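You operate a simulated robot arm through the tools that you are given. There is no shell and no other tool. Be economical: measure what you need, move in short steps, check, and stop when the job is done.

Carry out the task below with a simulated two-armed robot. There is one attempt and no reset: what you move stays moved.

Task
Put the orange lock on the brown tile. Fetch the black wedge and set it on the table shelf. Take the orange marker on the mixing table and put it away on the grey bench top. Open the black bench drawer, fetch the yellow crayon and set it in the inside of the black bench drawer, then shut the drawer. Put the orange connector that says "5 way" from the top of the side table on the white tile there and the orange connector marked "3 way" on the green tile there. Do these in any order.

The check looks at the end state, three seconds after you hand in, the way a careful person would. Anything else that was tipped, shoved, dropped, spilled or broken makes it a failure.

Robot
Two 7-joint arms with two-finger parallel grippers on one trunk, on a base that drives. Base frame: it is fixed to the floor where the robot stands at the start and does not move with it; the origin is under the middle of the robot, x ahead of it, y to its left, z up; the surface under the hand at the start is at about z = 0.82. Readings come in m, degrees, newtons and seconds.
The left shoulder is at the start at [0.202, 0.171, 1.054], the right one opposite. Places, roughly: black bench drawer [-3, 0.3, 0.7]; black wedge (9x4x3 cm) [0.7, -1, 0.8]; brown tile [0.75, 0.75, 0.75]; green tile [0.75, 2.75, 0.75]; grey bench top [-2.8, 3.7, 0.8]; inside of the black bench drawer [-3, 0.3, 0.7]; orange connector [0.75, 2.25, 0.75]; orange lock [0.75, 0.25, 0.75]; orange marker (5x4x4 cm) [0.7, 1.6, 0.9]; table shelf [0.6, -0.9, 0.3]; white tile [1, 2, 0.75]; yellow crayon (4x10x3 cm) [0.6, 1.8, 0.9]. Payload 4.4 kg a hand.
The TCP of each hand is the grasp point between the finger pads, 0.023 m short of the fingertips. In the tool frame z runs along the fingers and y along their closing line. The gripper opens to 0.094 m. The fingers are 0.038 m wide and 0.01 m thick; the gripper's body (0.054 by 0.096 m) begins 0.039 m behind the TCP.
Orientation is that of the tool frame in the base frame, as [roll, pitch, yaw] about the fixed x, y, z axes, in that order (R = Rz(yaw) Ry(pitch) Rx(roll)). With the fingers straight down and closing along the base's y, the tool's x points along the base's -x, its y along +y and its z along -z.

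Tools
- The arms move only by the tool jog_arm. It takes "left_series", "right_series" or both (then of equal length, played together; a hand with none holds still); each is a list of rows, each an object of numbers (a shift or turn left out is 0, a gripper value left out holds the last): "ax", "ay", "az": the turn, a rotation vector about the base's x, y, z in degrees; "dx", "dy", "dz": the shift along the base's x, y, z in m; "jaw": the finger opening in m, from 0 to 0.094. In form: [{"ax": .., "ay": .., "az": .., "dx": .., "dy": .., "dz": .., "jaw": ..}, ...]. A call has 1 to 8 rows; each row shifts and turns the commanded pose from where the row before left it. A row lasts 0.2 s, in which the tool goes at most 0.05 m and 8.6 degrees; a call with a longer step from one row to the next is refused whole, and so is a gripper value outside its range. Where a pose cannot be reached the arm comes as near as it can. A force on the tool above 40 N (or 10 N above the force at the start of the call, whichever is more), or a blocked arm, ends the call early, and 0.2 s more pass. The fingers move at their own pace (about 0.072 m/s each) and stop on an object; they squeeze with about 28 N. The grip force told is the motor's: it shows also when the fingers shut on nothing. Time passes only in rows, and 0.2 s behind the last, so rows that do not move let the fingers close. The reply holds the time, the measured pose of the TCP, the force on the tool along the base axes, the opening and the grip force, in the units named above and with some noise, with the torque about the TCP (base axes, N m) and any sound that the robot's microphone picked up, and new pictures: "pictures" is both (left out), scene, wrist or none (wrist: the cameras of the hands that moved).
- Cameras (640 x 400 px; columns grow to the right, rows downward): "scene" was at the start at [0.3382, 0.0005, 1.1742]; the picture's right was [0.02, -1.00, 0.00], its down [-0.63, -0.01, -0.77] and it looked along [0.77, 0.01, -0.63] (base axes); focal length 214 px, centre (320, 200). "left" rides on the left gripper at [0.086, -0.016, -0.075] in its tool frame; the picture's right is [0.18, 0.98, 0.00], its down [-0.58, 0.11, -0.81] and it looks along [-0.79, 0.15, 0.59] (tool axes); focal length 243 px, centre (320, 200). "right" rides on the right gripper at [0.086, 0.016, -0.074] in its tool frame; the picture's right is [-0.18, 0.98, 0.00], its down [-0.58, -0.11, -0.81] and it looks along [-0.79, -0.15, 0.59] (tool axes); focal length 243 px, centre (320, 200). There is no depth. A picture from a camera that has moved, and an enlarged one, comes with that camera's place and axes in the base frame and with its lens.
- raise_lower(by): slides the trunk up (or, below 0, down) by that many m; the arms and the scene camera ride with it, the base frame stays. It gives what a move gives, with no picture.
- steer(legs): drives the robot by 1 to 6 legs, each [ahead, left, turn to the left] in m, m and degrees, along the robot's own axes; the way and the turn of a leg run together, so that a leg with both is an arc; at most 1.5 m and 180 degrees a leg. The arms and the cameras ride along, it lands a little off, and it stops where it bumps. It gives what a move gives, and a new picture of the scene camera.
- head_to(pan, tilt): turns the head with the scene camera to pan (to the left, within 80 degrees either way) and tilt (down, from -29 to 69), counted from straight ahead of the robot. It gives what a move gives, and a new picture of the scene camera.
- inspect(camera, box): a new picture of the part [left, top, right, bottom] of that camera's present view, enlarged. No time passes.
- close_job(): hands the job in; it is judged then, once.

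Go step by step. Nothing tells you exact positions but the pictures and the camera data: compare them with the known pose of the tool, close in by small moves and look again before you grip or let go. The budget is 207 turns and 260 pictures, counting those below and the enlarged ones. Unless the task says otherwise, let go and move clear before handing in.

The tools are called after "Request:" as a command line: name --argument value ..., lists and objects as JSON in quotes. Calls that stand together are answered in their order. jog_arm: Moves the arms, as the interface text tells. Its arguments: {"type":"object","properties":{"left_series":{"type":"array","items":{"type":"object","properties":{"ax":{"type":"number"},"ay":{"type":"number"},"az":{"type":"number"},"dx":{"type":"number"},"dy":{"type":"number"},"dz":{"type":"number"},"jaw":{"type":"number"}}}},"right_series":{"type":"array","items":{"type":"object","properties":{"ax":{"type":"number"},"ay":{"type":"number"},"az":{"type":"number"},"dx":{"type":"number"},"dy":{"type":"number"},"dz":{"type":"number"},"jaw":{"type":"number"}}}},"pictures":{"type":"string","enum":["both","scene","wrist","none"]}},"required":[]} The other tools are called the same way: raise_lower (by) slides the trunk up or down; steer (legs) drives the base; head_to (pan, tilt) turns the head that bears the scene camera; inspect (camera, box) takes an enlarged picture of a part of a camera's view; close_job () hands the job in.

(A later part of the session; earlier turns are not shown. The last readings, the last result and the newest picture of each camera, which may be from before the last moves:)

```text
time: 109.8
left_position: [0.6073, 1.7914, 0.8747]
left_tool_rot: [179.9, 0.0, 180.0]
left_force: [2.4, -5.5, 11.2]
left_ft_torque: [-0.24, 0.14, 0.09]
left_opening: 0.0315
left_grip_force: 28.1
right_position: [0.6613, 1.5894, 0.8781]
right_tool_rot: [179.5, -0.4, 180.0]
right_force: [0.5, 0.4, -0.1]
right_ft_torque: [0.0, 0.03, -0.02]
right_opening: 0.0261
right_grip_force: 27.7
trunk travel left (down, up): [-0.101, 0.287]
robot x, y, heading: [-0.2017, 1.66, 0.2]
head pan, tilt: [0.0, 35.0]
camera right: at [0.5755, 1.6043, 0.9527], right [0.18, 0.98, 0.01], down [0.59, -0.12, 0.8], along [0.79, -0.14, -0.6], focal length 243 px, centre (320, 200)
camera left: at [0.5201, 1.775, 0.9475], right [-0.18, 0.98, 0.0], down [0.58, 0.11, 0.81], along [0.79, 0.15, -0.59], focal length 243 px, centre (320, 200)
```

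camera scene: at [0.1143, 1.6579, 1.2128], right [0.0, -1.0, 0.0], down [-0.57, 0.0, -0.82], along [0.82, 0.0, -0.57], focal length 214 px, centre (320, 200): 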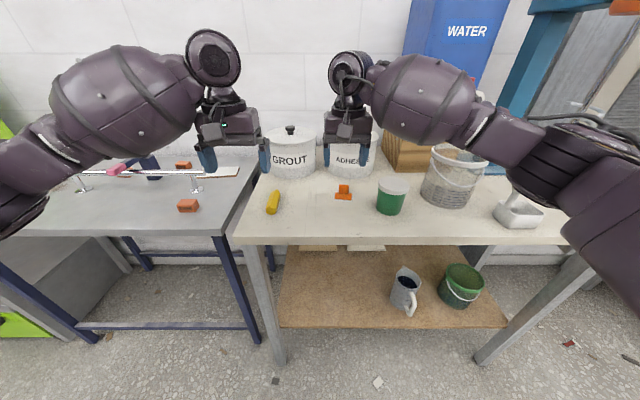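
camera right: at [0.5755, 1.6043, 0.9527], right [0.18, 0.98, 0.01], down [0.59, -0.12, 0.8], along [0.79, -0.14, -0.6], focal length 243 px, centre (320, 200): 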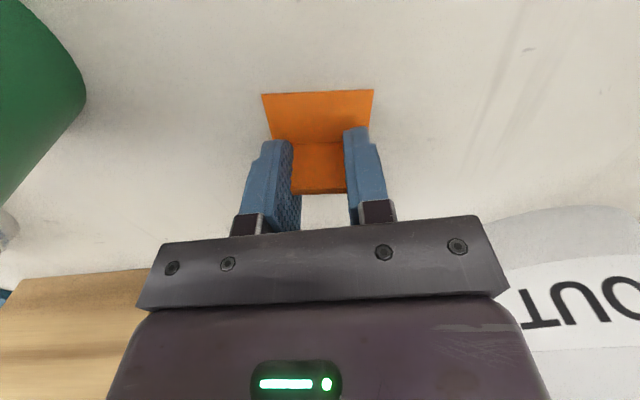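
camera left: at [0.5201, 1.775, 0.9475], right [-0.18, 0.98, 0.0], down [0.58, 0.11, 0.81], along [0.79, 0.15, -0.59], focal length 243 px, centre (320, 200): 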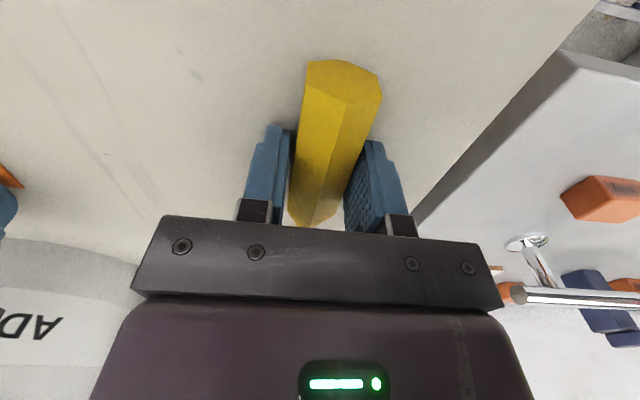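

Both objects are gripped. I lift and retract, then back off and turn toward the grey bench.

Request:
jog_arm --right_series '[{"dz": 0.03}, {"dz": 0.04}, {"dz": 0.04}, {"dx": -0.04, "dz": 0.02}, {"dx": -0.045}, {"dx": -0.045}, {"dx": -0.04}]' --left_series '[{"dz": 0.03}, {"dz": 0.04}, {"dz": 0.04}, {"dx": -0.04, "dz": 0.02}, {"dx": -0.045}, {"dx": -0.045}, {"dx": -0.02}]' --pictures "both"

```text
time: 111.4
left_position: [0.4553, 1.7931, 1.0009]
left_tool_rot: [179.9, 0.0, -179.8]
left_force: [-0.4, -0.3, -0.7]
left_ft_torque: [0.02, -0.01, 0.03]
left_opening: 0.0317
left_grip_force: 27.9
right_position: [0.4939, 1.5904, 1.0082]
right_tool_rot: [179.5, -0.5, -179.9]
right_force: [0.6, 0.3, 1.7]
right_ft_torque: [0.0, 0.0, -0.03]
right_opening: 0.0255
right_grip_force: 27.8
trunk travel left (down, up): [-0.101, 0.287]
robot x, y, heading: [-0.1998, 1.6598, 0.0]
head pan, tilt: [0.0, 35.0]
camera scene: at [0.1122, 1.6579, 1.2139], right [0.0, -1.0, 0.0], down [-0.57, 0.0, -0.82], along [0.82, 0.0, -0.57], focal length 214 px, centre (320, 200)
camera right: at [0.4077, 1.6053, 1.0826], right [0.18, 0.98, 0.01], down [0.59, -0.12, 0.8], along [0.79, -0.14, -0.6], focal length 243 px, centre (320, 200)
camera left: at [0.3689, 1.7773, 1.0761], right [-0.18, 0.98, 0.0], down [0.58, 0.11, 0.81], along [0.79, 0.15, -0.59], focal length 243 px, centre (320, 200)
```

scene: 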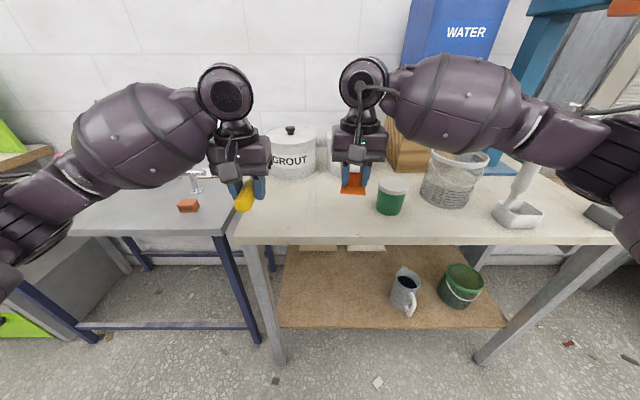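
right: 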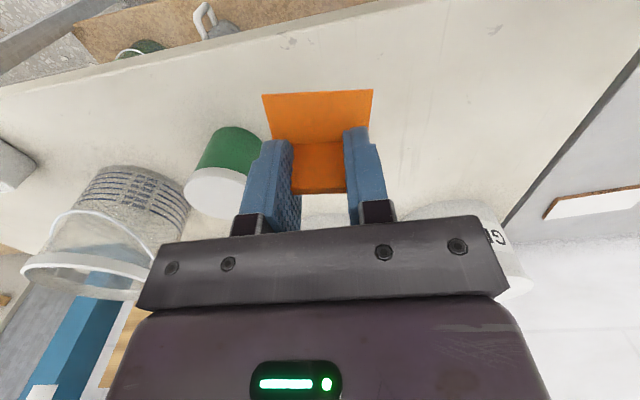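
left: 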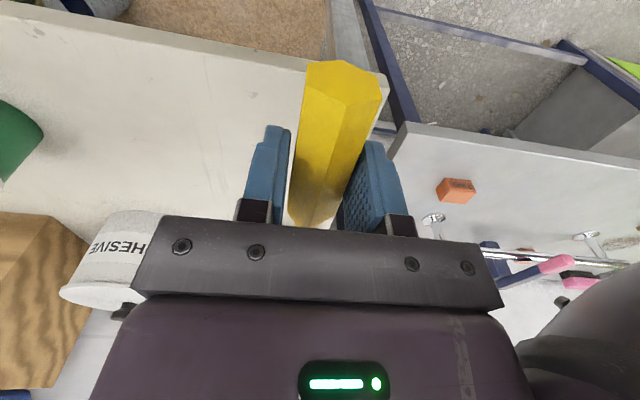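

Both are held. I back off a bit and turn left to see the room behind.

Request:
steer --legs '[[-0.15, 0, 0], [0, 0, 70]]'

Request:
head_to --pan 70 --tilt 20

```text
time: 115.8
left_position: [-0.2541, 2.3254, 1.0005]
left_tool_rot: [179.8, 0.0, -110.2]
left_force: [-0.1, -0.7, -0.2]
left_ft_torque: [0.0, 0.0, 0.0]
left_opening: 0.0314
left_grip_force: 27.4
right_position: [-0.0498, 2.2901, 1.0075]
right_tool_rot: [179.5, -0.5, -110.4]
right_force: [0.0, 0.5, 0.1]
right_ft_torque: [-0.01, -0.01, -0.01]
right_opening: 0.0253
right_grip_force: 28.3
trunk travel left (down, up): [-0.101, 0.287]
robot x, y, heading: [-0.3547, 1.6607, 69.7]
head pan, tilt: [0.0, 35.0]
camera scene: at [-0.2472, 1.9548, 1.2138], right [0.94, -0.35, 0.0], down [-0.2, -0.54, -0.82], along [0.28, 0.77, -0.57], focal length 214 px, centre (320, 200)
```

scene: 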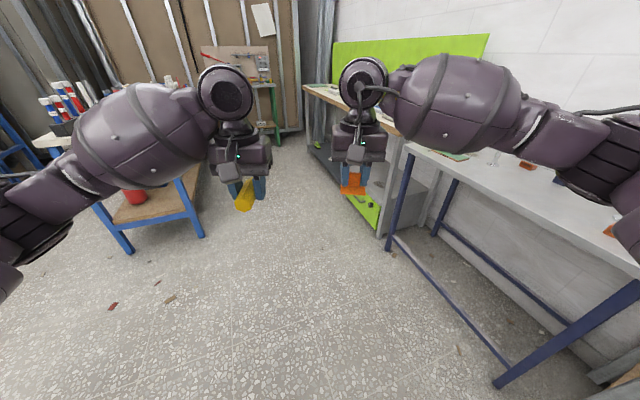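

```text
time: 117.2
left_position: [-0.2543, 2.3241, 1.0026]
left_tool_rot: [179.9, -0.1, -110.2]
left_force: [0.2, -0.3, -0.5]
left_ft_torque: [-0.01, -0.01, -0.01]
left_opening: 0.0315
left_grip_force: 28.3
right_position: [-0.0512, 2.289, 1.0078]
right_tool_rot: [179.5, -0.4, -110.3]
right_force: [0.8, -0.8, 0.0]
right_ft_torque: [0.01, -0.01, 0.0]
right_opening: 0.0255
right_grip_force: 27.8
trunk travel left (down, up): [-0.101, 0.287]
robot x, y, heading: [-0.3575, 1.6577, 69.7]
head pan, tilt: [70.0, 20.0]
camera scene: at [-0.3485, 1.9323, 1.2376], right [0.65, 0.76, 0.0], down [0.26, -0.22, -0.94], along [-0.72, 0.61, -0.34], focal length 214 px, centre (320, 200)
```

scene: 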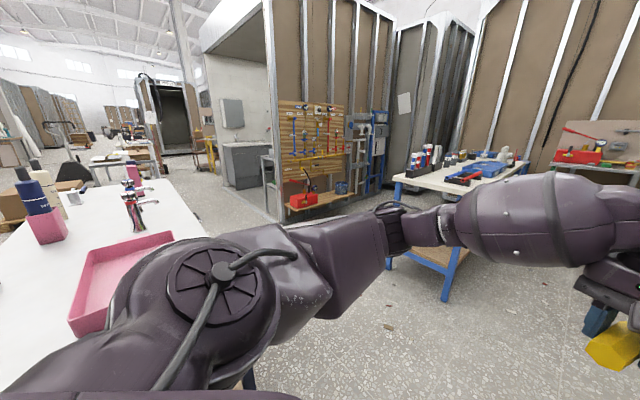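

Request:
inspect --camera "scene" --box '[200, 80, 440, 230]'

Request:
head_to --pan 80 --tilt 45

```text
2.67 times, centred on (320, 155) of scene
camera zoom: at [-0.3485, 1.9323, 1.2376], right [0.65, 0.76, 0.0], down [0.26, -0.22, -0.94], along [-0.72, 0.61, -0.34], focal length 572 px, centre (320, 320)
```

zoom: 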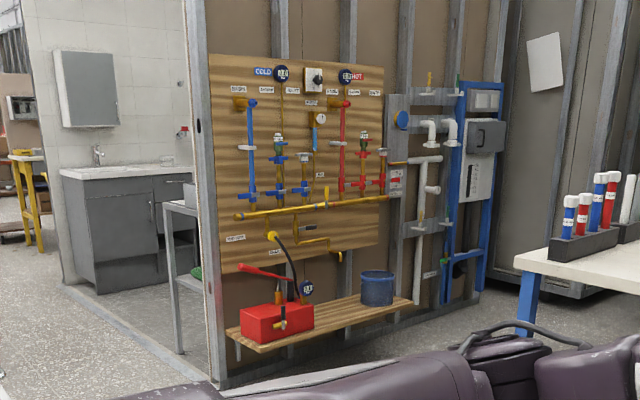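

```text
time: 118.1
left_position: [-0.2531, 2.3253, 1.0016]
left_tool_rot: [179.9, 0.0, -110.2]
left_force: [-0.1, -0.4, 0.0]
left_ft_torque: [0.0, -0.01, 0.03]
left_opening: 0.0314
left_grip_force: 27.9
right_position: [-0.0499, 2.2899, 1.0074]
right_tool_rot: [179.5, -0.5, -110.2]
right_force: [-0.4, -0.4, 0.6]
right_ft_torque: [0.01, 0.01, -0.01]
right_opening: 0.0258
right_grip_force: 28.4
trunk travel left (down, up): [-0.101, 0.287]
robot x, y, heading: [-0.3554, 1.66, 69.9]
head pan, tilt: [80.0, 45.0]
camera scene: at [-0.3477, 1.9131, 1.199], right [0.5, 0.86, 0.0], down [0.61, -0.36, -0.71], along [-0.61, 0.36, -0.71], focal length 214 px, centre (320, 200)
```

scene: 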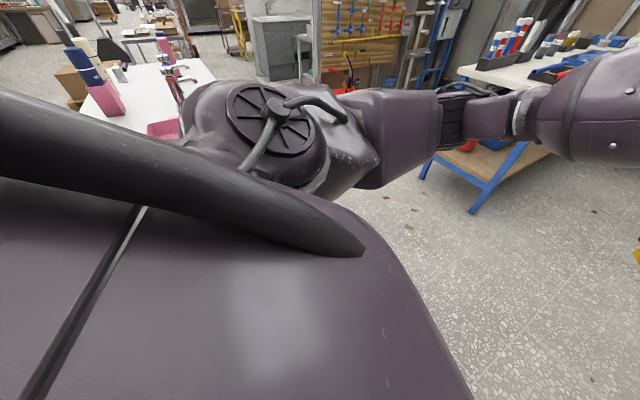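

The grey bench stands behind the partition wall near (−2.85, 3.2–4). I'll drive via the corridor between the white table and the blue one, turning to face −x.

Request:
steer --legs '[[0.789, 0.289, 0], [0, 0, 110]]'

Request:
head_to --pan 0 --tilt 20

```text
time: 127.4
left_position: [-1.0144, 2.3572, 1.0006]
left_tool_rot: [179.9, 0.0, 2.5]
left_force: [-0.1, -0.4, -1.8]
left_ft_torque: [-0.02, 0.04, -0.02]
left_opening: 0.0316
left_grip_force: 28.1
right_position: [-1.0618, 2.5579, 1.0081]
right_tool_rot: [179.5, -0.6, 2.5]
right_force: [-0.9, 0.0, 0.4]
right_ft_torque: [0.02, -0.04, -0.02]
right_opening: 0.0283
right_grip_force: 29.2
trunk travel left (down, up): [-0.101, 0.287]
robot x, y, heading: [-0.3598, 2.5187, -177.6]
head pan, tilt: [80.0, 45.0]
camera scene: at [-0.5999, 2.4286, 1.199], right [-0.99, 0.13, 0.0], down [0.09, 0.7, -0.71], along [-0.09, -0.7, -0.71], focal length 214 px, centre (320, 200)
```

scene: 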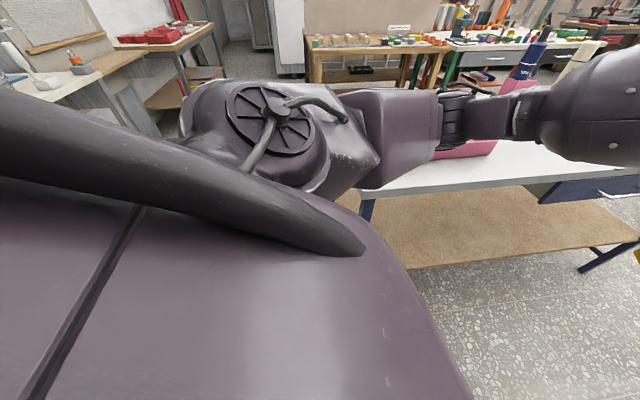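

```text
time: 128.9
left_position: [-1.0139, 2.3564, 1.0004]
left_tool_rot: [179.9, 0.0, 2.5]
left_force: [-0.2, 0.0, -0.5]
left_ft_torque: [0.01, -0.01, 0.04]
left_opening: 0.0316
left_grip_force: 28.0
right_position: [-1.0625, 2.5575, 1.0084]
right_tool_rot: [179.5, -0.6, 2.5]
right_force: [0.3, -0.3, -0.2]
right_ft_torque: [0.01, 0.06, 0.02]
right_opening: 0.0282
right_grip_force: 28.4
trunk travel left (down, up): [-0.101, 0.287]
robot x, y, heading: [-0.3626, 2.5198, -177.4]
head pan, tilt: [0.0, 20.0]
camera scene: at [-0.6824, 2.5052, 1.2376], right [-0.04, 1.0, 0.0], down [0.34, 0.02, -0.94], along [-0.94, -0.04, -0.34], focal length 214 px, centre (320, 200)
```

scene: 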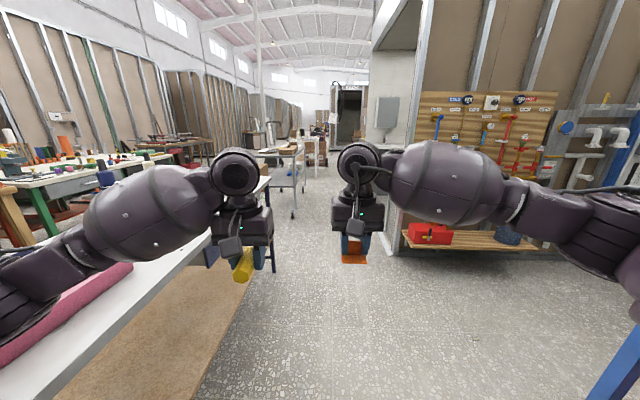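

I strafe right to clear the white table and move ahead 1.2 m.

Request:
steer --legs '[[0, -0.2, -2.6], [1.2, 0, 0]]'

Request:
inspect --camera "right" --box '[160, 50, 480, 250]'

```text
time: 136.9
left_position: [-2.2154, 2.557, 1.0008]
left_tool_rot: [179.8, 0.0, 1.3]
left_force: [-0.8, 0.4, -0.9]
left_ft_torque: [-0.02, -0.01, 0.01]
left_opening: 0.0316
left_grip_force: 27.8
right_position: [-2.2566, 2.7576, 1.0084]
right_tool_rot: [179.5, -0.5, 1.4]
right_force: [-0.3, 0.5, -0.1]
right_ft_torque: [0.04, 0.05, 0.0]
right_opening: 0.0284
right_grip_force: 27.8
trunk travel left (down, up): [-0.101, 0.287]
robot x, y, heading: [-1.5574, 2.7053, -178.6]
head pan, tilt: [0.0, 20.0]
camera scene: at [-1.88, 2.6978, 1.2376], right [-0.02, 1.0, 0.0], down [0.34, 0.01, -0.94], along [-0.94, -0.02, -0.34], focal length 214 px, centre (320, 200)
```

scene: 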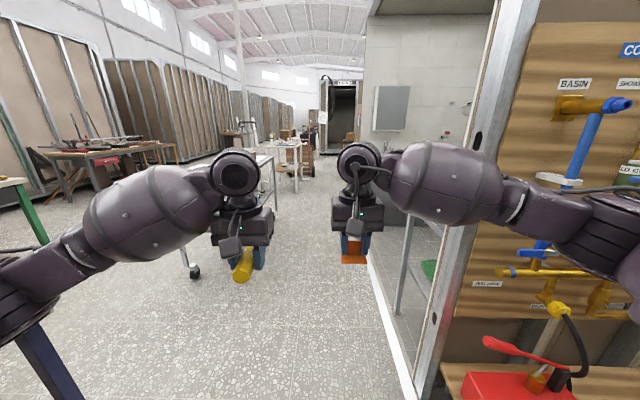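

```text
2.00 times, centred on (320, 150) of right
camera zoom: at [-2.1715, 2.7444, 1.0822], right [-0.16, -0.99, 0.01], down [-0.59, 0.1, 0.8], along [-0.79, 0.13, -0.6], focal length 485 px, centre (320, 300)
```

zoom: 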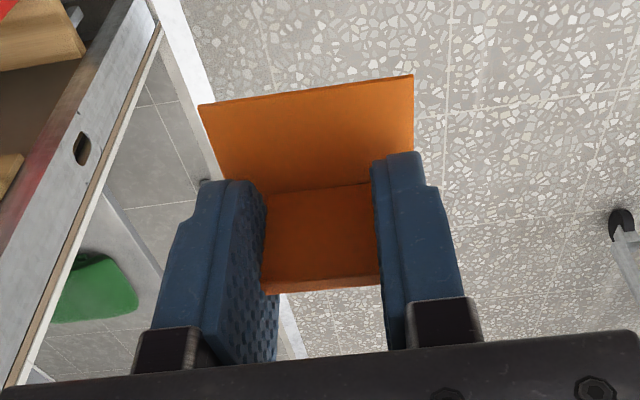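

The wall end is near the right elbow; I go ahead a little, then strafe left before passing it.

Request:
steer --legs '[[0.3, 0, -1.4], [0.1, 0.45, 0], [0.9, 0, 0]]'

Request:
head_to --pan -70 --tilt 30

```text
time: 142.4
left_position: [-2.5999, 2.1638, 1.0012]
left_tool_rot: [179.8, 0.0, 0.4]
left_force: [0.2, -0.2, -0.1]
left_ft_torque: [0.01, 0.04, 0.01]
left_opening: 0.0316
left_grip_force: 28.4
right_position: [-2.6388, 2.3669, 1.0067]
right_tool_rot: [179.5, -0.3, 0.5]
right_force: [-0.5, 0.8, 0.0]
right_ft_torque: [0.0, -0.03, -0.01]
right_opening: 0.0282
right_grip_force: 28.3
trunk travel left (down, up): [-0.101, 0.287]
robot x, y, heading: [-1.9418, 2.3022, -179.6]
head pan, tilt: [0.0, 20.0]
stopped in leg 2: the robot was blocked; the commanded pose is now the measured one
camera scene: at [-2.2628, 2.2994, 1.2377], right [0.0, 1.0, 0.0], down [0.34, 0.0, -0.94], along [-0.94, 0.0, -0.34], focal length 214 px, centre (320, 200)
```

scene: 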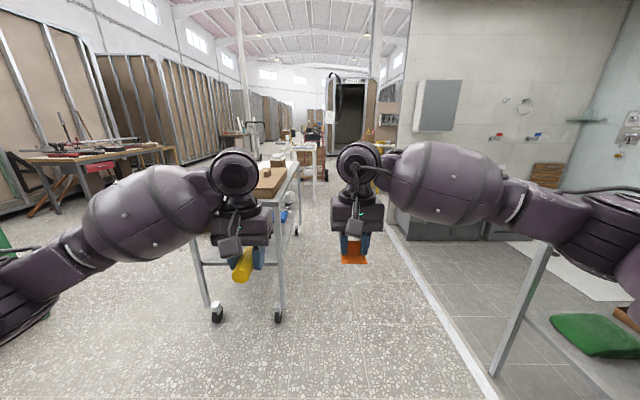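

```text
time: 143.8
left_position: [-2.6, 2.162, 1.0017]
left_tool_rot: [179.8, 0.0, 0.4]
left_force: [0.4, -0.6, -0.7]
left_ft_torque: [0.01, 0.01, 0.01]
left_opening: 0.0314
left_grip_force: 28.4
right_position: [-2.6389, 2.3658, 1.0083]
right_tool_rot: [179.5, -0.4, 0.4]
right_force: [-0.7, -0.2, 0.2]
right_ft_torque: [0.03, 0.0, -0.02]
right_opening: 0.0282
right_grip_force: 28.1
trunk travel left (down, up): [-0.101, 0.287]
robot x, y, heading: [-1.9429, 2.3005, -179.7]
head pan, tilt: [-70.0, 30.0]
camera scene: at [-2.2012, 2.3838, 1.2216], right [0.94, 0.35, 0.0], down [0.17, -0.47, -0.87], along [-0.3, 0.81, -0.5], focal length 214 px, centre (320, 200)
```

scene: 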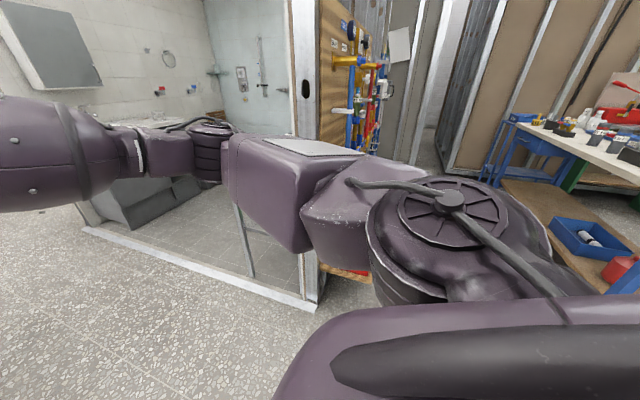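

I bumped the white table's side lightly; I nudge away, go ahead 0.7 m and turn right to face the bench end.

Request:
steer --legs '[[0, -0.05, 0], [0.72, 0, 0], [0, 0, -45], [0, 0, -45]]'

Request:
head_to --pan 0 --tilt 30

```text
time: 152.6
left_position: [-2.7998, 3.0068, 1.0002]
left_tool_rot: [179.8, 0.0, -89.3]
left_force: [-0.4, 0.5, -1.3]
left_ft_torque: [0.02, 0.04, 0.0]
left_opening: 0.0316
left_grip_force: 27.8
right_position: [-2.5963, 3.0483, 1.0074]
right_tool_rot: [179.4, -0.5, -89.4]
right_force: [-0.3, 0.2, 0.1]
right_ft_torque: [0.0, 0.01, -0.02]
right_opening: 0.0283
right_grip_force: 28.0
trunk travel left (down, up): [-0.101, 0.287]
robot x, y, heading: [-2.6611, 2.3482, 90.5]
head pan, tilt: [-70.0, 30.0]
camera scene: at [-2.5756, 2.6079, 1.2216], right [0.35, -0.94, 0.0], down [-0.47, -0.18, -0.87], along [0.81, 0.3, -0.5], focal length 214 px, centre (320, 200)
```

scene: 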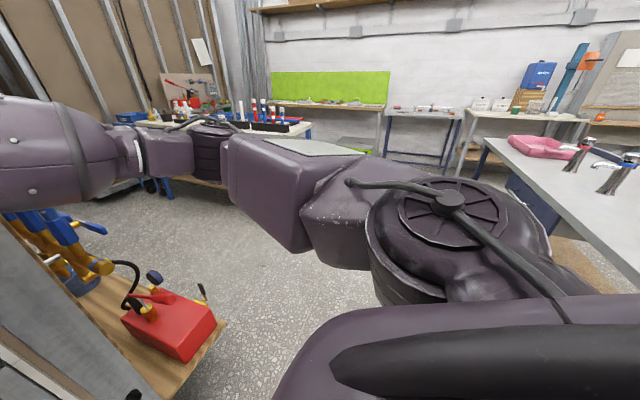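

```text
time: 154.0
left_position: [-2.7993, 3.0072, 1.0008]
left_tool_rot: [179.7, 0.0, -89.4]
left_force: [0.6, 0.2, -1.0]
left_ft_torque: [0.04, 0.0, 0.01]
left_opening: 0.0314
left_grip_force: 28.0
right_position: [-2.5972, 3.0469, 1.0081]
right_tool_rot: [179.5, -0.3, -89.3]
right_force: [-0.2, -1.0, -0.3]
right_ft_torque: [0.02, 0.02, 0.0]
right_opening: 0.0282
right_grip_force: 27.2
trunk travel left (down, up): [-0.101, 0.287]
robot x, y, heading: [-2.6593, 2.348, 90.5]
head pan, tilt: [0.0, 30.0]
camera scene: at [-2.6614, 2.6666, 1.2216], right [1.0, 0.01, 0.0], down [0.0, -0.5, -0.87], along [-0.01, 0.87, -0.5], focal length 214 px, centre (320, 200)
```

scene: 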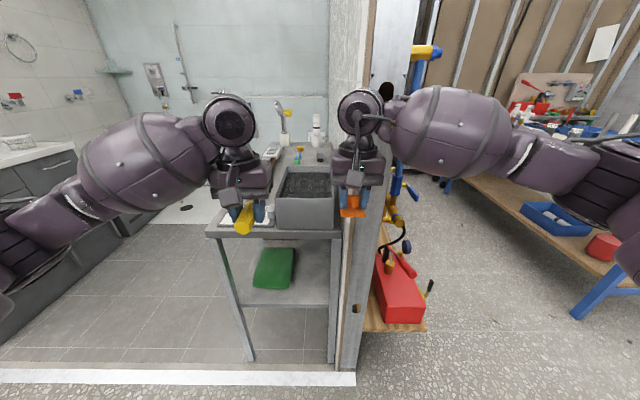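

The bench end is ahead with a grey tub on it. I strafe left for clearance and a better view.

Request:
steer --legs '[[0, 0.38, 0]]'

Request:
inspect --camera "scene" --box '[320, 100, 480, 300]'

```text
time: 157.8
left_position: [-3.1646, 3.0077, 1.0016]
left_tool_rot: [179.9, 0.0, -89.8]
left_force: [-1.1, 0.2, -1.2]
left_ft_torque: [-0.01, -0.01, 0.02]
left_opening: 0.0316
left_grip_force: 27.7
right_position: [-2.963, 3.0463, 1.0083]
right_tool_rot: [179.5, -0.4, -89.8]
right_force: [-0.2, -0.4, 0.3]
right_ft_torque: [0.0, -0.06, 0.01]
right_opening: 0.0284
right_grip_force: 28.3
trunk travel left (down, up): [-0.101, 0.287]
robot x, y, heading: [-3.0282, 2.3446, 90.1]
head pan, tilt: [0.0, 30.0]
camera scene: at [-3.03, 2.6647, 1.2216], right [1.0, 0.0, 0.0], down [0.0, -0.5, -0.87], along [0.0, 0.87, -0.5], focal length 214 px, centre (320, 200)
```

scene: 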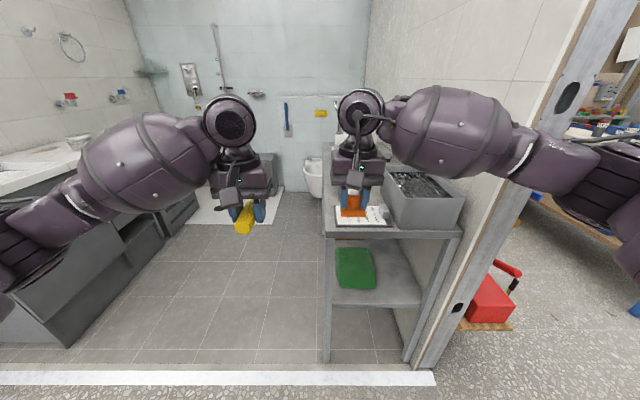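

```text
2.00 times, centred on (400, 200) of scene
camera zoom: at [-3.03, 2.6647, 1.2216], right [1.0, 0.0, 0.0], down [0.0, -0.5, -0.87], along [0.0, 0.87, -0.5], focal length 429 px, centre (160, 200)
```

zoom: 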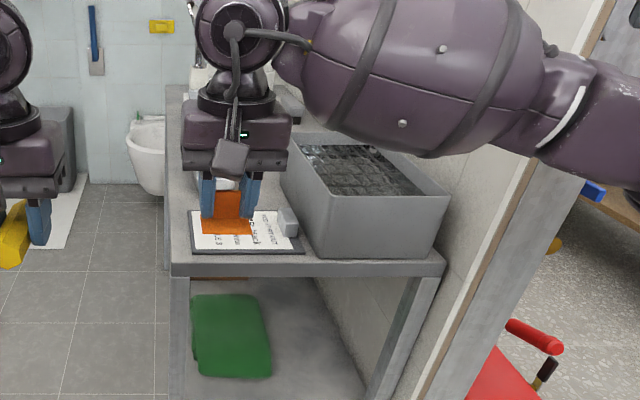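

There's a clipboard and tub at the bench's near end; bare top lies beyond around (−2.92, 3.43). I reposition diagonally so the right elbow clears the wall.

Request:
steer --legs '[[0, 0.37, 0], [0.38, 0, 0], [0, 0, -37]]'

Request:
head_to --pan 0 --tilt 40

```text
time: 159.0
left_position: [-3.1924, 3.0075, 1.0002]
left_tool_rot: [179.8, -0.1, -89.4]
left_force: [0.3, -0.6, -0.6]
left_ft_torque: [-0.01, -0.01, -0.01]
left_opening: 0.0313
left_grip_force: 28.3
right_position: [-2.9895, 3.0459, 1.0074]
right_tool_rot: [179.4, -0.4, -89.4]
right_force: [-0.2, -0.4, 0.4]
right_ft_torque: [-0.03, -0.01, -0.01]
right_opening: 0.0286
right_grip_force: 28.1
trunk travel left (down, up): [-0.101, 0.287]
robot x, y, heading: [-3.0504, 2.349, 90.4]
head pan, tilt: [0.0, 30.0]
stopped in leg 1: the robot was blocked; the commanded pose is now the measured one
camera scene: at [-3.0546, 2.6663, 1.2215], right [1.0, 0.01, 0.0], down [0.0, -0.5, -0.87], along [-0.01, 0.87, -0.5], focal length 214 px, centre (320, 200)
```

scene: 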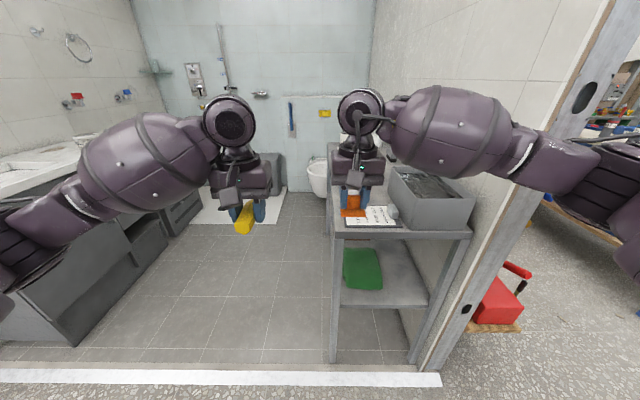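

```text
time: 159.7
left_position: [-3.1925, 3.0076, 1.0014]
left_tool_rot: [179.7, 0.0, -89.4]
left_force: [0.7, -0.7, -1.2]
left_ft_torque: [0.0, -0.01, -0.03]
left_opening: 0.0313
left_grip_force: 28.0
right_position: [-2.9903, 3.0458, 1.0078]
right_tool_rot: [179.5, -0.4, -89.4]
right_force: [0.4, -0.8, 0.1]
right_ft_torque: [0.01, -0.02, -0.02]
right_opening: 0.0283
right_grip_force: 28.4
trunk travel left (down, up): [-0.101, 0.287]
robot x, y, heading: [-3.0526, 2.3475, 90.4]
head pan, tilt: [0.0, 40.0]
camera scene: at [-3.0547, 2.6608, 1.2063], right [1.0, 0.01, 0.0], down [0.01, -0.64, -0.77], along [-0.01, 0.77, -0.64], focal length 214 px, centre (320, 200)
```

scene: 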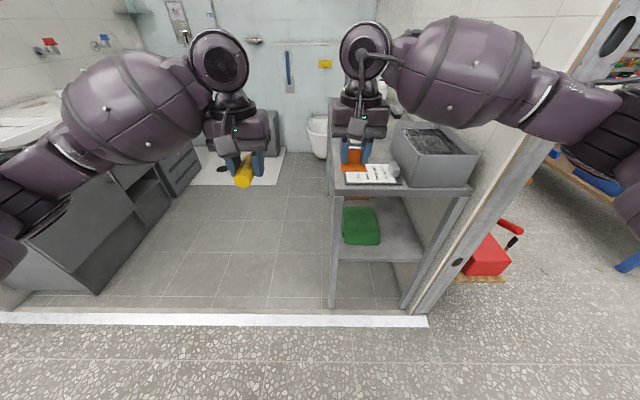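

The left move was blocked (probably the trolley behind-left). I move forward 0.22 m first, then left and turn.

Request:
steer --legs '[[0, -0.03, 0], [0.22, 0, 0], [0, 0.33, 0], [0.16, 0, -37]]'

```text
time: 162.0
left_position: [-3.1678, 3.2236, 1.0034]
left_tool_rot: [179.9, 0.2, -89.3]
left_force: [-0.4, -0.4, -0.7]
left_ft_torque: [-0.02, -0.05, -0.02]
left_opening: 0.0317
left_grip_force: 28.0
right_position: [-2.9629, 3.2625, 1.0077]
right_tool_rot: [179.7, -0.5, -89.6]
right_force: [-1.0, 0.3, -2.1]
right_ft_torque: [0.01, -0.06, 0.02]
right_opening: 0.0283
right_grip_force: 28.3
trunk travel left (down, up): [-0.101, 0.287]
robot x, y, heading: [-3.0239, 2.5685, 90.6]
head pan, tilt: [0.0, 40.0]
stopped in leg 2: the robot was blocked; the commanded pose is now the measured one
camera scene: at [-3.0296, 2.8759, 1.2073], right [1.0, 0.01, 0.0], down [0.01, -0.64, -0.77], along [-0.01, 0.77, -0.64], focal length 214 px, centre (320, 200)
```

scene: 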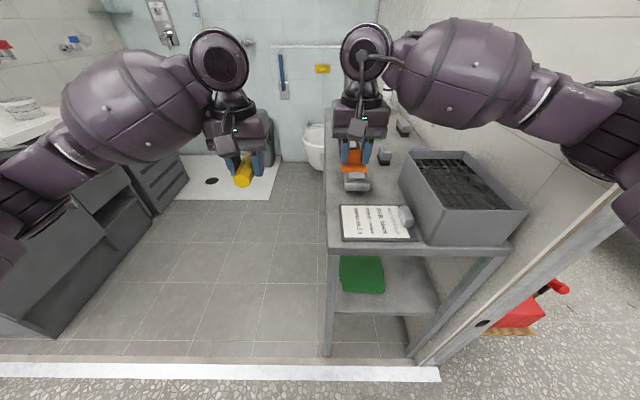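

Blocked after 0.22 m, likely elbow near the post. I back off slightly and go left, then turn.

Request:
steer --legs '[[-0.04, 0, 0], [0, 0.33, 0], [0, 0, -37]]'

```text
time: 167.8
left_position: [-3.0638, 3.1317, 1.0006]
left_tool_rot: [179.7, 0.0, -127.0]
left_force: [0.0, 0.6, -1.2]
left_ft_torque: [0.0, 0.03, -0.03]
left_opening: 0.0312
left_grip_force: 28.3
right_position: [-2.8789, 3.037, 1.0054]
right_tool_rot: [179.6, -0.8, -127.3]
right_force: [0.5, 0.6, 0.3]
right_ft_torque: [-0.02, 0.03, 0.02]
right_opening: 0.0285
right_grip_force: 28.3
trunk travel left (down, up): [-0.101, 0.287]
robot x, y, heading: [-3.3538, 2.5243, 52.7]
head pan, tilt: [0.0, 40.0]
camera scene: at [-3.1666, 2.772, 1.2062], right [0.8, -0.6, 0.0], down [-0.39, -0.51, -0.77], along [0.46, 0.61, -0.64], focal length 214 px, centre (320, 200)
```

scene: 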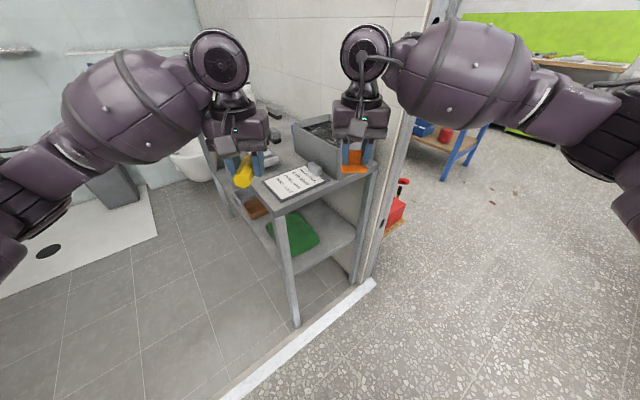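

Request:
steer --legs '[[0.03, 0.18, 0], [0.1, 0, 0]]'

Request:
head_to --pan 10 --tilt 45

```text
time: 170.7
left_position: [-3.1232, 3.3416, 1.002]
left_tool_rot: [179.8, 0.0, -127.6]
left_force: [0.2, 0.3, -0.8]
left_ft_torque: [-0.01, 0.03, 0.02]
left_opening: 0.0314
left_grip_force: 27.9
right_position: [-2.9393, 3.2455, 1.0059]
right_tool_rot: [179.6, -0.8, -127.8]
right_force: [-0.1, -0.1, -0.5]
right_ft_torque: [-0.02, 0.01, -0.02]
right_opening: 0.0284
right_grip_force: 28.2
trunk travel left (down, up): [-0.101, 0.287]
robot x, y, heading: [-3.4209, 2.738, 51.9]
head pan, tilt: [0.0, 40.0]
camera scene: at [-3.2289, 2.9825, 1.2063], right [0.79, -0.61, 0.0], down [-0.39, -0.51, -0.77], along [0.47, 0.61, -0.64], focal length 214 px, centre (320, 200)
```

scene: 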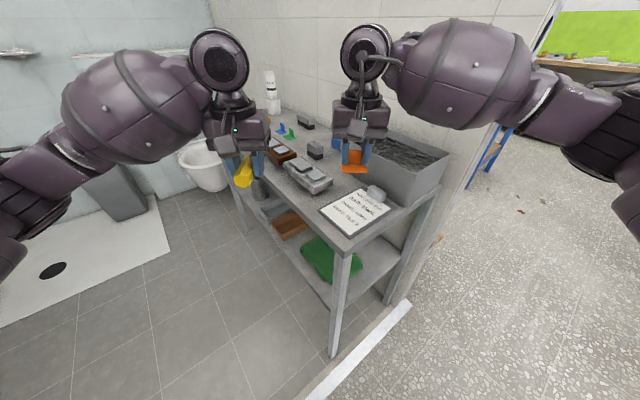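

```text
time: 171.4
left_position: [-3.1241, 3.3404, 1.0008]
left_tool_rot: [179.8, -0.1, -127.5]
left_force: [-0.6, -0.1, 0.3]
left_ft_torque: [-0.01, -0.02, -0.01]
left_opening: 0.0312
left_grip_force: 28.2
right_position: [-2.9393, 3.245, 1.0058]
right_tool_rot: [179.6, -0.7, -127.9]
right_force: [-0.5, -0.1, 0.3]
right_ft_torque: [0.02, -0.02, 0.0]
right_opening: 0.0286
right_grip_force: 28.0
trunk travel left (down, up): [-0.101, 0.287]
robot x, y, heading: [-3.4217, 2.7382, 51.9]
head pan, tilt: [10.0, 45.0]
camera scene: at [-3.2433, 2.987, 1.199], right [0.89, -0.47, 0.0], down [-0.33, -0.63, -0.71], along [0.33, 0.63, -0.71], focal length 214 px, centre (320, 200)
```

scene: 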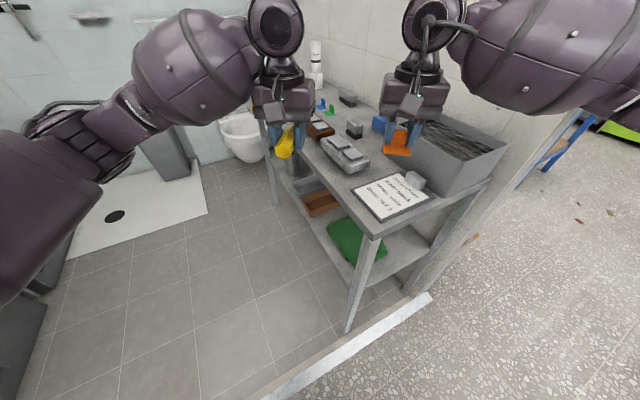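

Request:
inspect --camera "scene" --box '[280, 80, 472, 220]'

Request:
inspect --camera "right" --box '[0, 0, 640, 400]'

```text
2.86 times, centred on (376, 150) of scene
camera zoom: at [-3.2433, 2.987, 1.199], right [0.89, -0.47, 0.0], down [-0.33, -0.63, -0.71], along [0.33, 0.63, -0.71], focal length 613 px, centre (160, 343)
```

zoom: 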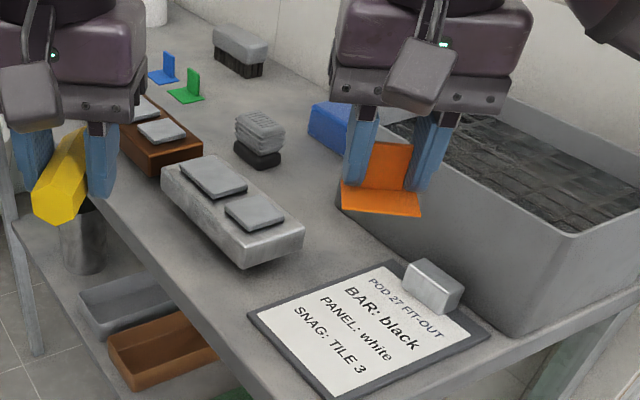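

```text
1.00 times, centred on (320, 200) of right (not enlarged: the box is as wide or as high as the picture)
camera zoom: at [-3.0035, 3.1868, 1.0798], right [-0.66, 0.75, 0.0], down [0.45, 0.4, 0.8], along [0.59, 0.53, -0.6], focal length 243 px, centre (320, 200)
```

zoom: 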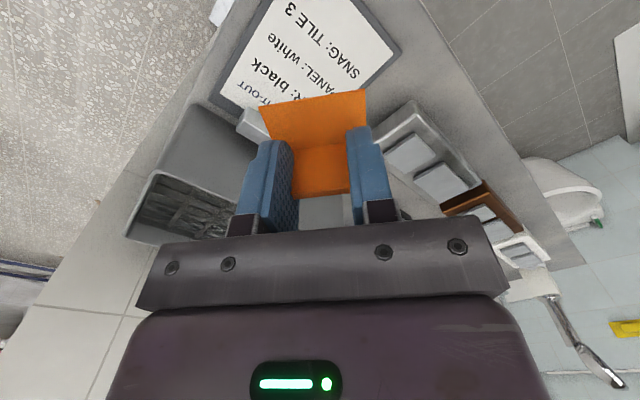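

Bench top z≈0.825. A bare spot lies at about (−2.845, 3.45) between the grey block, black pad and tub. I rotate the right hand and move above it.

Request:
jog_arm --right_series '[{"az": -8, "dx": 0.012, "dy": 0.025, "dz": 0.02}, {"az": -8, "dx": 0.012, "dy": 0.03}, {"az": -8, "dx": 0.014, "dy": 0.03}, {"az": -8, "dx": 0.014, "dy": 0.03}, {"az": -8, "dx": 0.014, "dy": 0.03}, {"az": -8, "dx": 0.014, "dy": 0.03}, {"az": -4, "dx": 0.014, "dy": 0.03}]' --pictures "both"

```text
time: 173.0
left_position: [-3.1227, 3.3399, 1.0016]
left_tool_rot: [179.7, 0.0, -127.7]
left_force: [0.4, -0.3, 0.2]
left_ft_torque: [0.0, 0.03, 0.0]
left_opening: 0.0314
left_grip_force: 28.1
right_position: [-2.851, 3.4315, 1.0237]
right_tool_rot: [179.5, -0.8, -179.8]
right_force: [1.4, -0.7, 0.2]
right_ft_torque: [0.06, 0.07, -0.01]
right_opening: 0.0282
right_grip_force: 27.5
right hand out of reach, approached as far as the arm can: row 7
trunk travel left (down, up): [-0.101, 0.287]
robot x, y, heading: [-3.4174, 2.7354, 52.1]
head pan, tilt: [10.0, 45.0]
camera scene: at [-3.2418, 2.9862, 1.1989], right [0.88, -0.47, 0.0], down [-0.33, -0.63, -0.71], along [0.33, 0.63, -0.71], focal length 214 px, centre (320, 200)
camera right: at [-2.9363, 3.4463, 1.0974], right [0.18, 0.98, 0.01], down [0.59, -0.11, 0.8], along [0.78, -0.14, -0.6], focal length 243 px, centre (320, 200)
```

scene: 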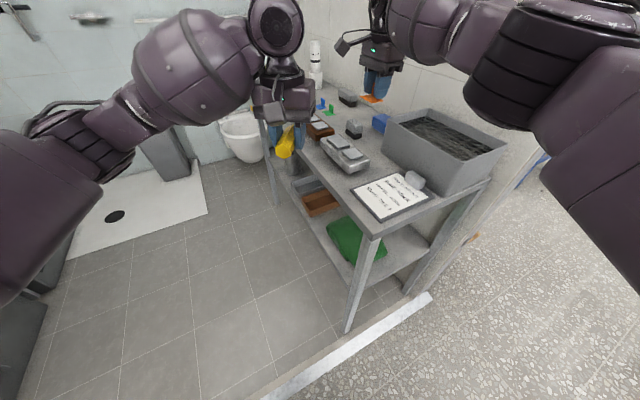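
right: 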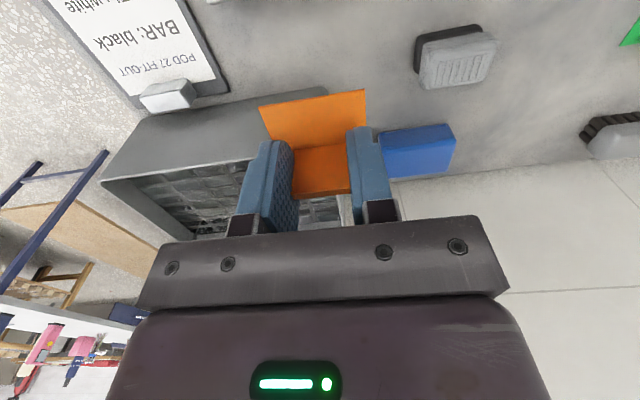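

Request:
inspect --camera "scene" --box '[310, 90, 438, 170]'

```text
5.00 times, centred on (374, 130) of scene
camera zoom: at [-3.2418, 2.9862, 1.1989], right [0.88, -0.47, 0.0], down [-0.33, -0.63, -0.71], along [0.33, 0.63, -0.71], focal length 1072 px, centre (50, 550)
```

zoom: 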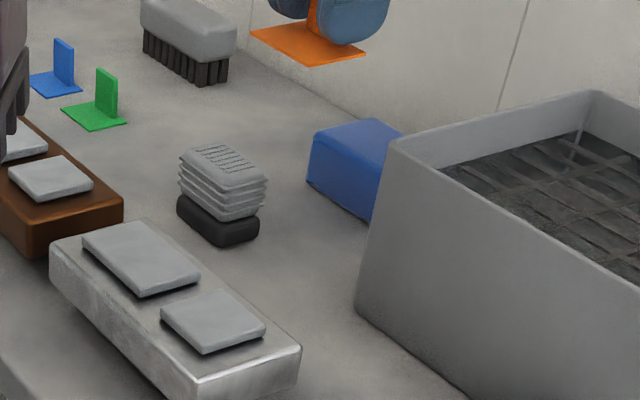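

Free rectangle on the bench: x −2.87…−2.72, y 3.42…3.52. I drive ahead 7 cm for reach, then position over (−2.815, 3.477).

Request:
steer --legs '[[0.08, 0, 0]]'

```text
time: 174.1
left_position: [-3.0765, 3.4037, 1.0013]
left_tool_rot: [179.7, 0.0, -127.5]
left_force: [-0.1, 0.1, -0.7]
left_ft_torque: [0.0, 0.0, 0.02]
left_opening: 0.0311
left_grip_force: 28.2
right_position: [-2.8041, 3.4964, 1.0234]
right_tool_rot: [179.6, -0.8, -179.9]
right_force: [-0.4, 0.4, -0.1]
right_ft_torque: [-0.03, 0.03, 0.0]
right_opening: 0.0283
right_grip_force: 28.2
trunk travel left (down, up): [-0.101, 0.287]
robot x, y, heading: [-3.3684, 2.7948, 52.3]
head pan, tilt: [10.0, 45.0]
camera scene: at [-3.195, 3.0498, 1.199], right [0.89, -0.46, 0.0], down [-0.33, -0.63, -0.71], along [0.33, 0.63, -0.71], focal length 214 px, centre (320, 200)
```

scene: 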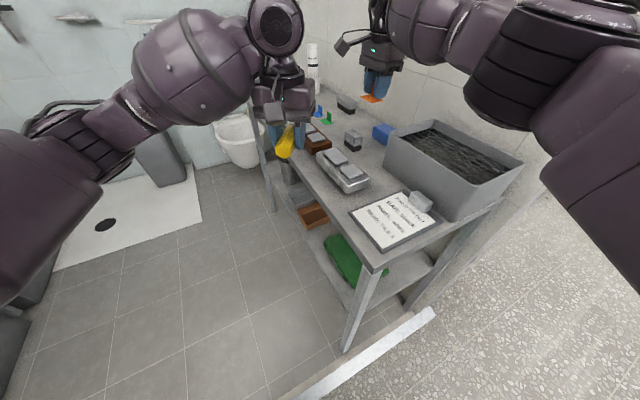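

Request:
jog_arm --right_series '[{"dx": -0.011, "dy": -0.018, "dz": -0.02}, {"dz": -0.03}, {"dz": -0.03}, {}]' --pictures "both"

Request:
inspect --camera "scene" --box '[300, 70, 460, 170]'

```text
time: 175.1
left_position: [-3.0756, 3.4024, 1.0017]
left_tool_rot: [179.8, 0.1, -127.4]
left_force: [0.4, -0.8, -0.3]
left_ft_torque: [-0.04, 0.0, -0.01]
left_opening: 0.0315
left_grip_force: 28.3
right_position: [-2.8169, 3.4771, 0.9422]
right_tool_rot: [179.5, -0.7, -179.8]
right_force: [-0.3, -0.7, -0.5]
right_ft_torque: [0.03, 0.0, 0.03]
right_opening: 0.0284
right_grip_force: 28.2
trunk travel left (down, up): [-0.101, 0.287]
robot x, y, heading: [-3.3734, 2.799, 52.5]
head pan, tilt: [10.0, 45.0]
camera scene: at [-3.1955, 3.0491, 1.1993], right [0.89, -0.46, 0.0], down [-0.33, -0.63, -0.71], along [0.33, 0.63, -0.71], focal length 214 px, centre (320, 200)
camera right: at [-2.9024, 3.4923, 1.017], right [0.18, 0.98, 0.01], down [0.59, -0.11, 0.8], along [0.79, -0.14, -0.6], focal length 243 px, centre (320, 200)
```

scene: 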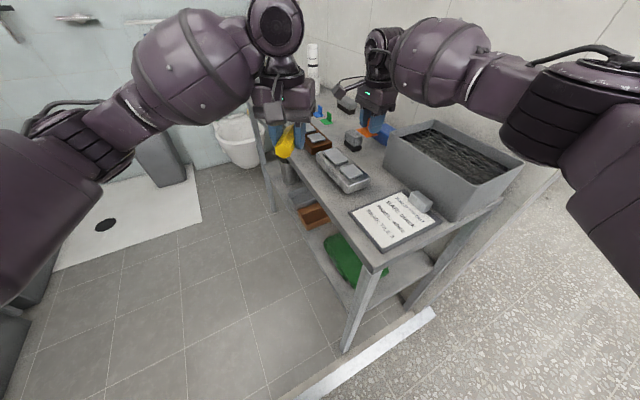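
right: 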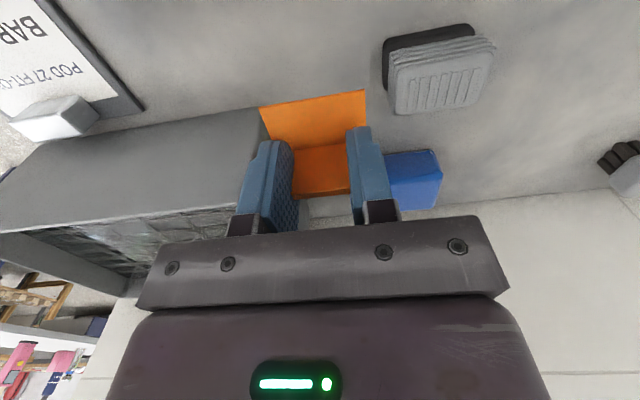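

```text
4.00 times, centred on (380, 120) of scene
camera zoom: at [-3.1955, 3.0491, 1.1993], right [0.89, -0.46, 0.0], down [-0.33, -0.63, -0.71], along [0.33, 0.63, -0.71], focal length 858 px, centre (80, 520)
```

zoom: 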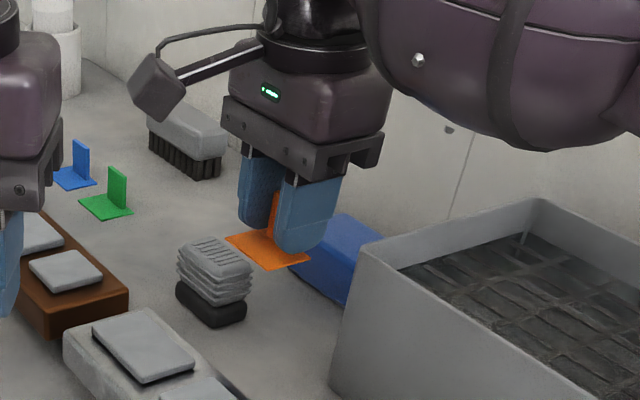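

Clearances are as computed. I lower slowly to the bench.

Request:
jog_arm --right_series '[{"dz": -0.025}, {"dz": -0.025}, {"dz": -0.015}, {"dz": -0.012}, {}]' --pictures "both"

```text
time: 176.0
left_position: [-3.0769, 3.4002, 1.0051]
left_tool_rot: [179.7, 0.3, -127.6]
left_force: [-0.6, -1.0, -0.5]
left_ft_torque: [0.01, 0.02, 0.0]
left_opening: 0.0315
left_grip_force: 27.5
right_position: [-2.814, 3.4785, 0.8917]
right_tool_rot: [178.3, -0.2, -179.9]
right_force: [-4.0, -6.8, 30.0]
right_ft_torque: [-1.23, -0.94, -0.48]
right_opening: 0.0284
right_grip_force: 27.3
trunk travel left (down, up): [-0.101, 0.287]
robot x, y, heading: [-3.3735, 2.7962, 52.3]
head pan, tilt: [10.0, 45.0]
stopped in row 4 (right hand): the force on the tool passed its limit at 48 N (the readings are from after the stop); the commanded pose is now the measured one
camera scene: at [-3.1976, 3.0459, 1.201], right [0.89, -0.47, 0.0], down [-0.33, -0.62, -0.71], along [0.33, 0.63, -0.7], focal length 214 px, centre (320, 200)
camera right: at [-2.9016, 3.492, 0.9664], right [0.18, 0.98, 0.03], down [0.58, -0.13, 0.8], along [0.79, -0.13, -0.6], focal length 243 px, centre (320, 200)
```

scene: 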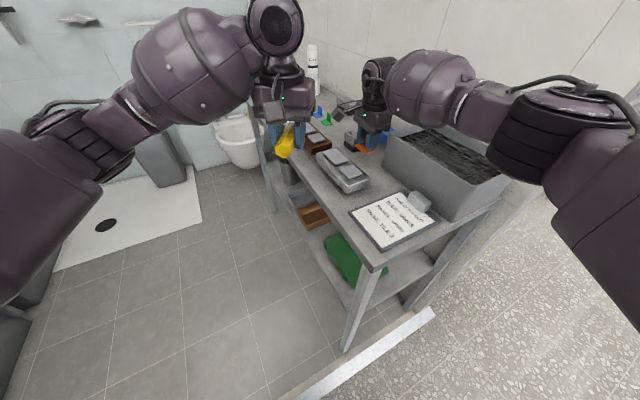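
right: 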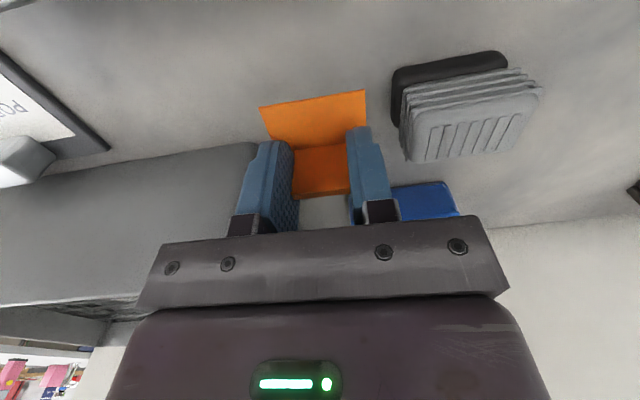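

The palm's corner touched the tub rim. I back up, shift 2.6 cm in −x so the palm clears the tub, then lower again.

Request:
jog_arm --right_series '[{"dz": 0.03}, {"dz": 0.025}, {"dx": -0.026, "dy": -0.003}, {}]' --pictures "none"

Request:
inspect --camera "scene" --box '[300, 70, 460, 170]'

```text
time: 177.0
left_position: [-3.0756, 3.4032, 1.0007]
left_tool_rot: [179.8, 0.1, -127.5]
left_force: [-0.2, 0.2, -1.2]
left_ft_torque: [-0.02, 0.01, 0.0]
left_opening: 0.0313
left_grip_force: 28.3
right_position: [-2.839, 3.4754, 0.9367]
right_tool_rot: [179.0, -0.6, -179.9]
right_force: [-0.4, -1.0, -0.2]
right_ft_torque: [0.01, -0.01, -0.03]
right_opening: 0.0282
right_grip_force: 28.1
trunk travel left (down, up): [-0.101, 0.287]
robot x, y, heading: [-3.3752, 2.7966, 52.4]
head pan, tilt: [10.0, 45.0]
```

```text
4.00 times, centred on (380, 120) of scene
camera zoom: at [-3.195, 3.0494, 1.199], right [0.89, -0.46, 0.0], down [-0.33, -0.63, -0.71], along [0.33, 0.63, -0.71], focal length 858 px, centre (80, 520)
```

zoom: 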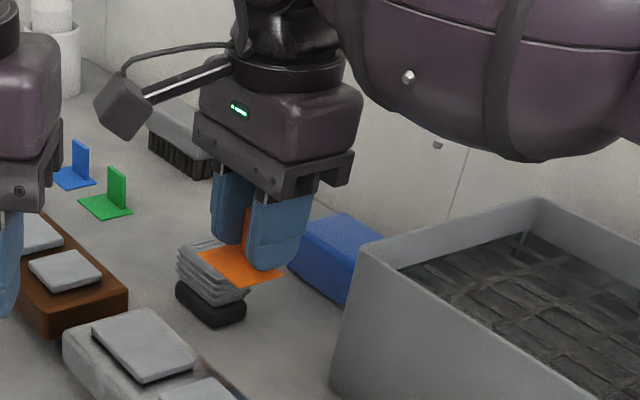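

Request:
jog_arm --right_series '[{"dz": -0.025}, {"dz": -0.02}, {"dz": -0.015}, {"dz": -0.012}, {"dz": -0.006}, {}]' --pictures "wrist"

Request:
inspect --camera "scene" --box '[300, 70, 460, 170]'

```text
time: 178.4
left_position: [-3.0758, 3.4036, 1.0016]
left_tool_rot: [179.8, 0.0, -127.6]
left_force: [-0.5, -0.1, -0.7]
left_ft_torque: [-0.01, 0.01, 0.0]
left_opening: 0.0314
left_grip_force: 28.4
right_position: [-2.8399, 3.4768, 0.8593]
right_tool_rot: [178.9, -0.5, -179.8]
right_force: [0.9, 0.2, 0.6]
right_ft_torque: [0.0, -0.02, -0.03]
right_opening: 0.028
right_grip_force: 28.0
trunk travel left (down, up): [-0.101, 0.287]
robot x, y, heading: [-3.3703, 2.7997, 52.4]
head pan, tilt: [10.0, 45.0]
camera right: at [-2.9255, 3.4909, 0.9328], right [0.18, 0.98, 0.02], down [0.59, -0.12, 0.8], along [0.79, -0.14, -0.6], focal length 243 px, centre (320, 200)
```

right: 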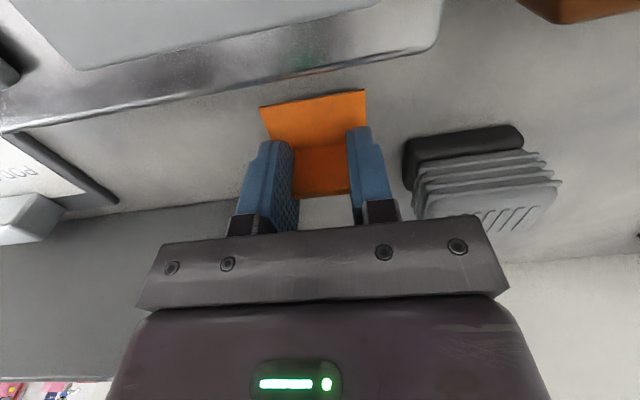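

```text
4.00 times, centred on (380, 120) of scene
camera zoom: at [-3.195, 3.0496, 1.199], right [0.89, -0.46, 0.0], down [-0.33, -0.63, -0.71], along [0.33, 0.63, -0.71], focal length 858 px, centre (80, 520)
```

zoom: 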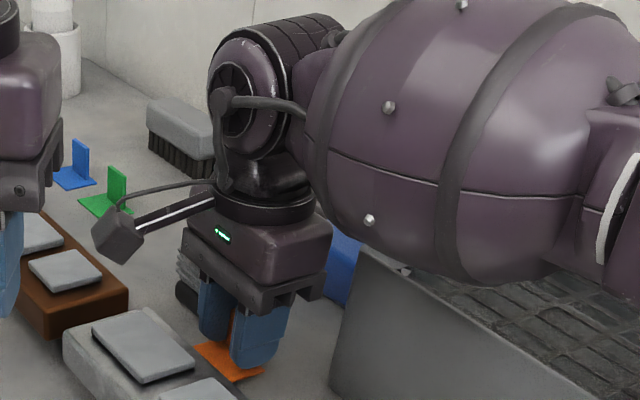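

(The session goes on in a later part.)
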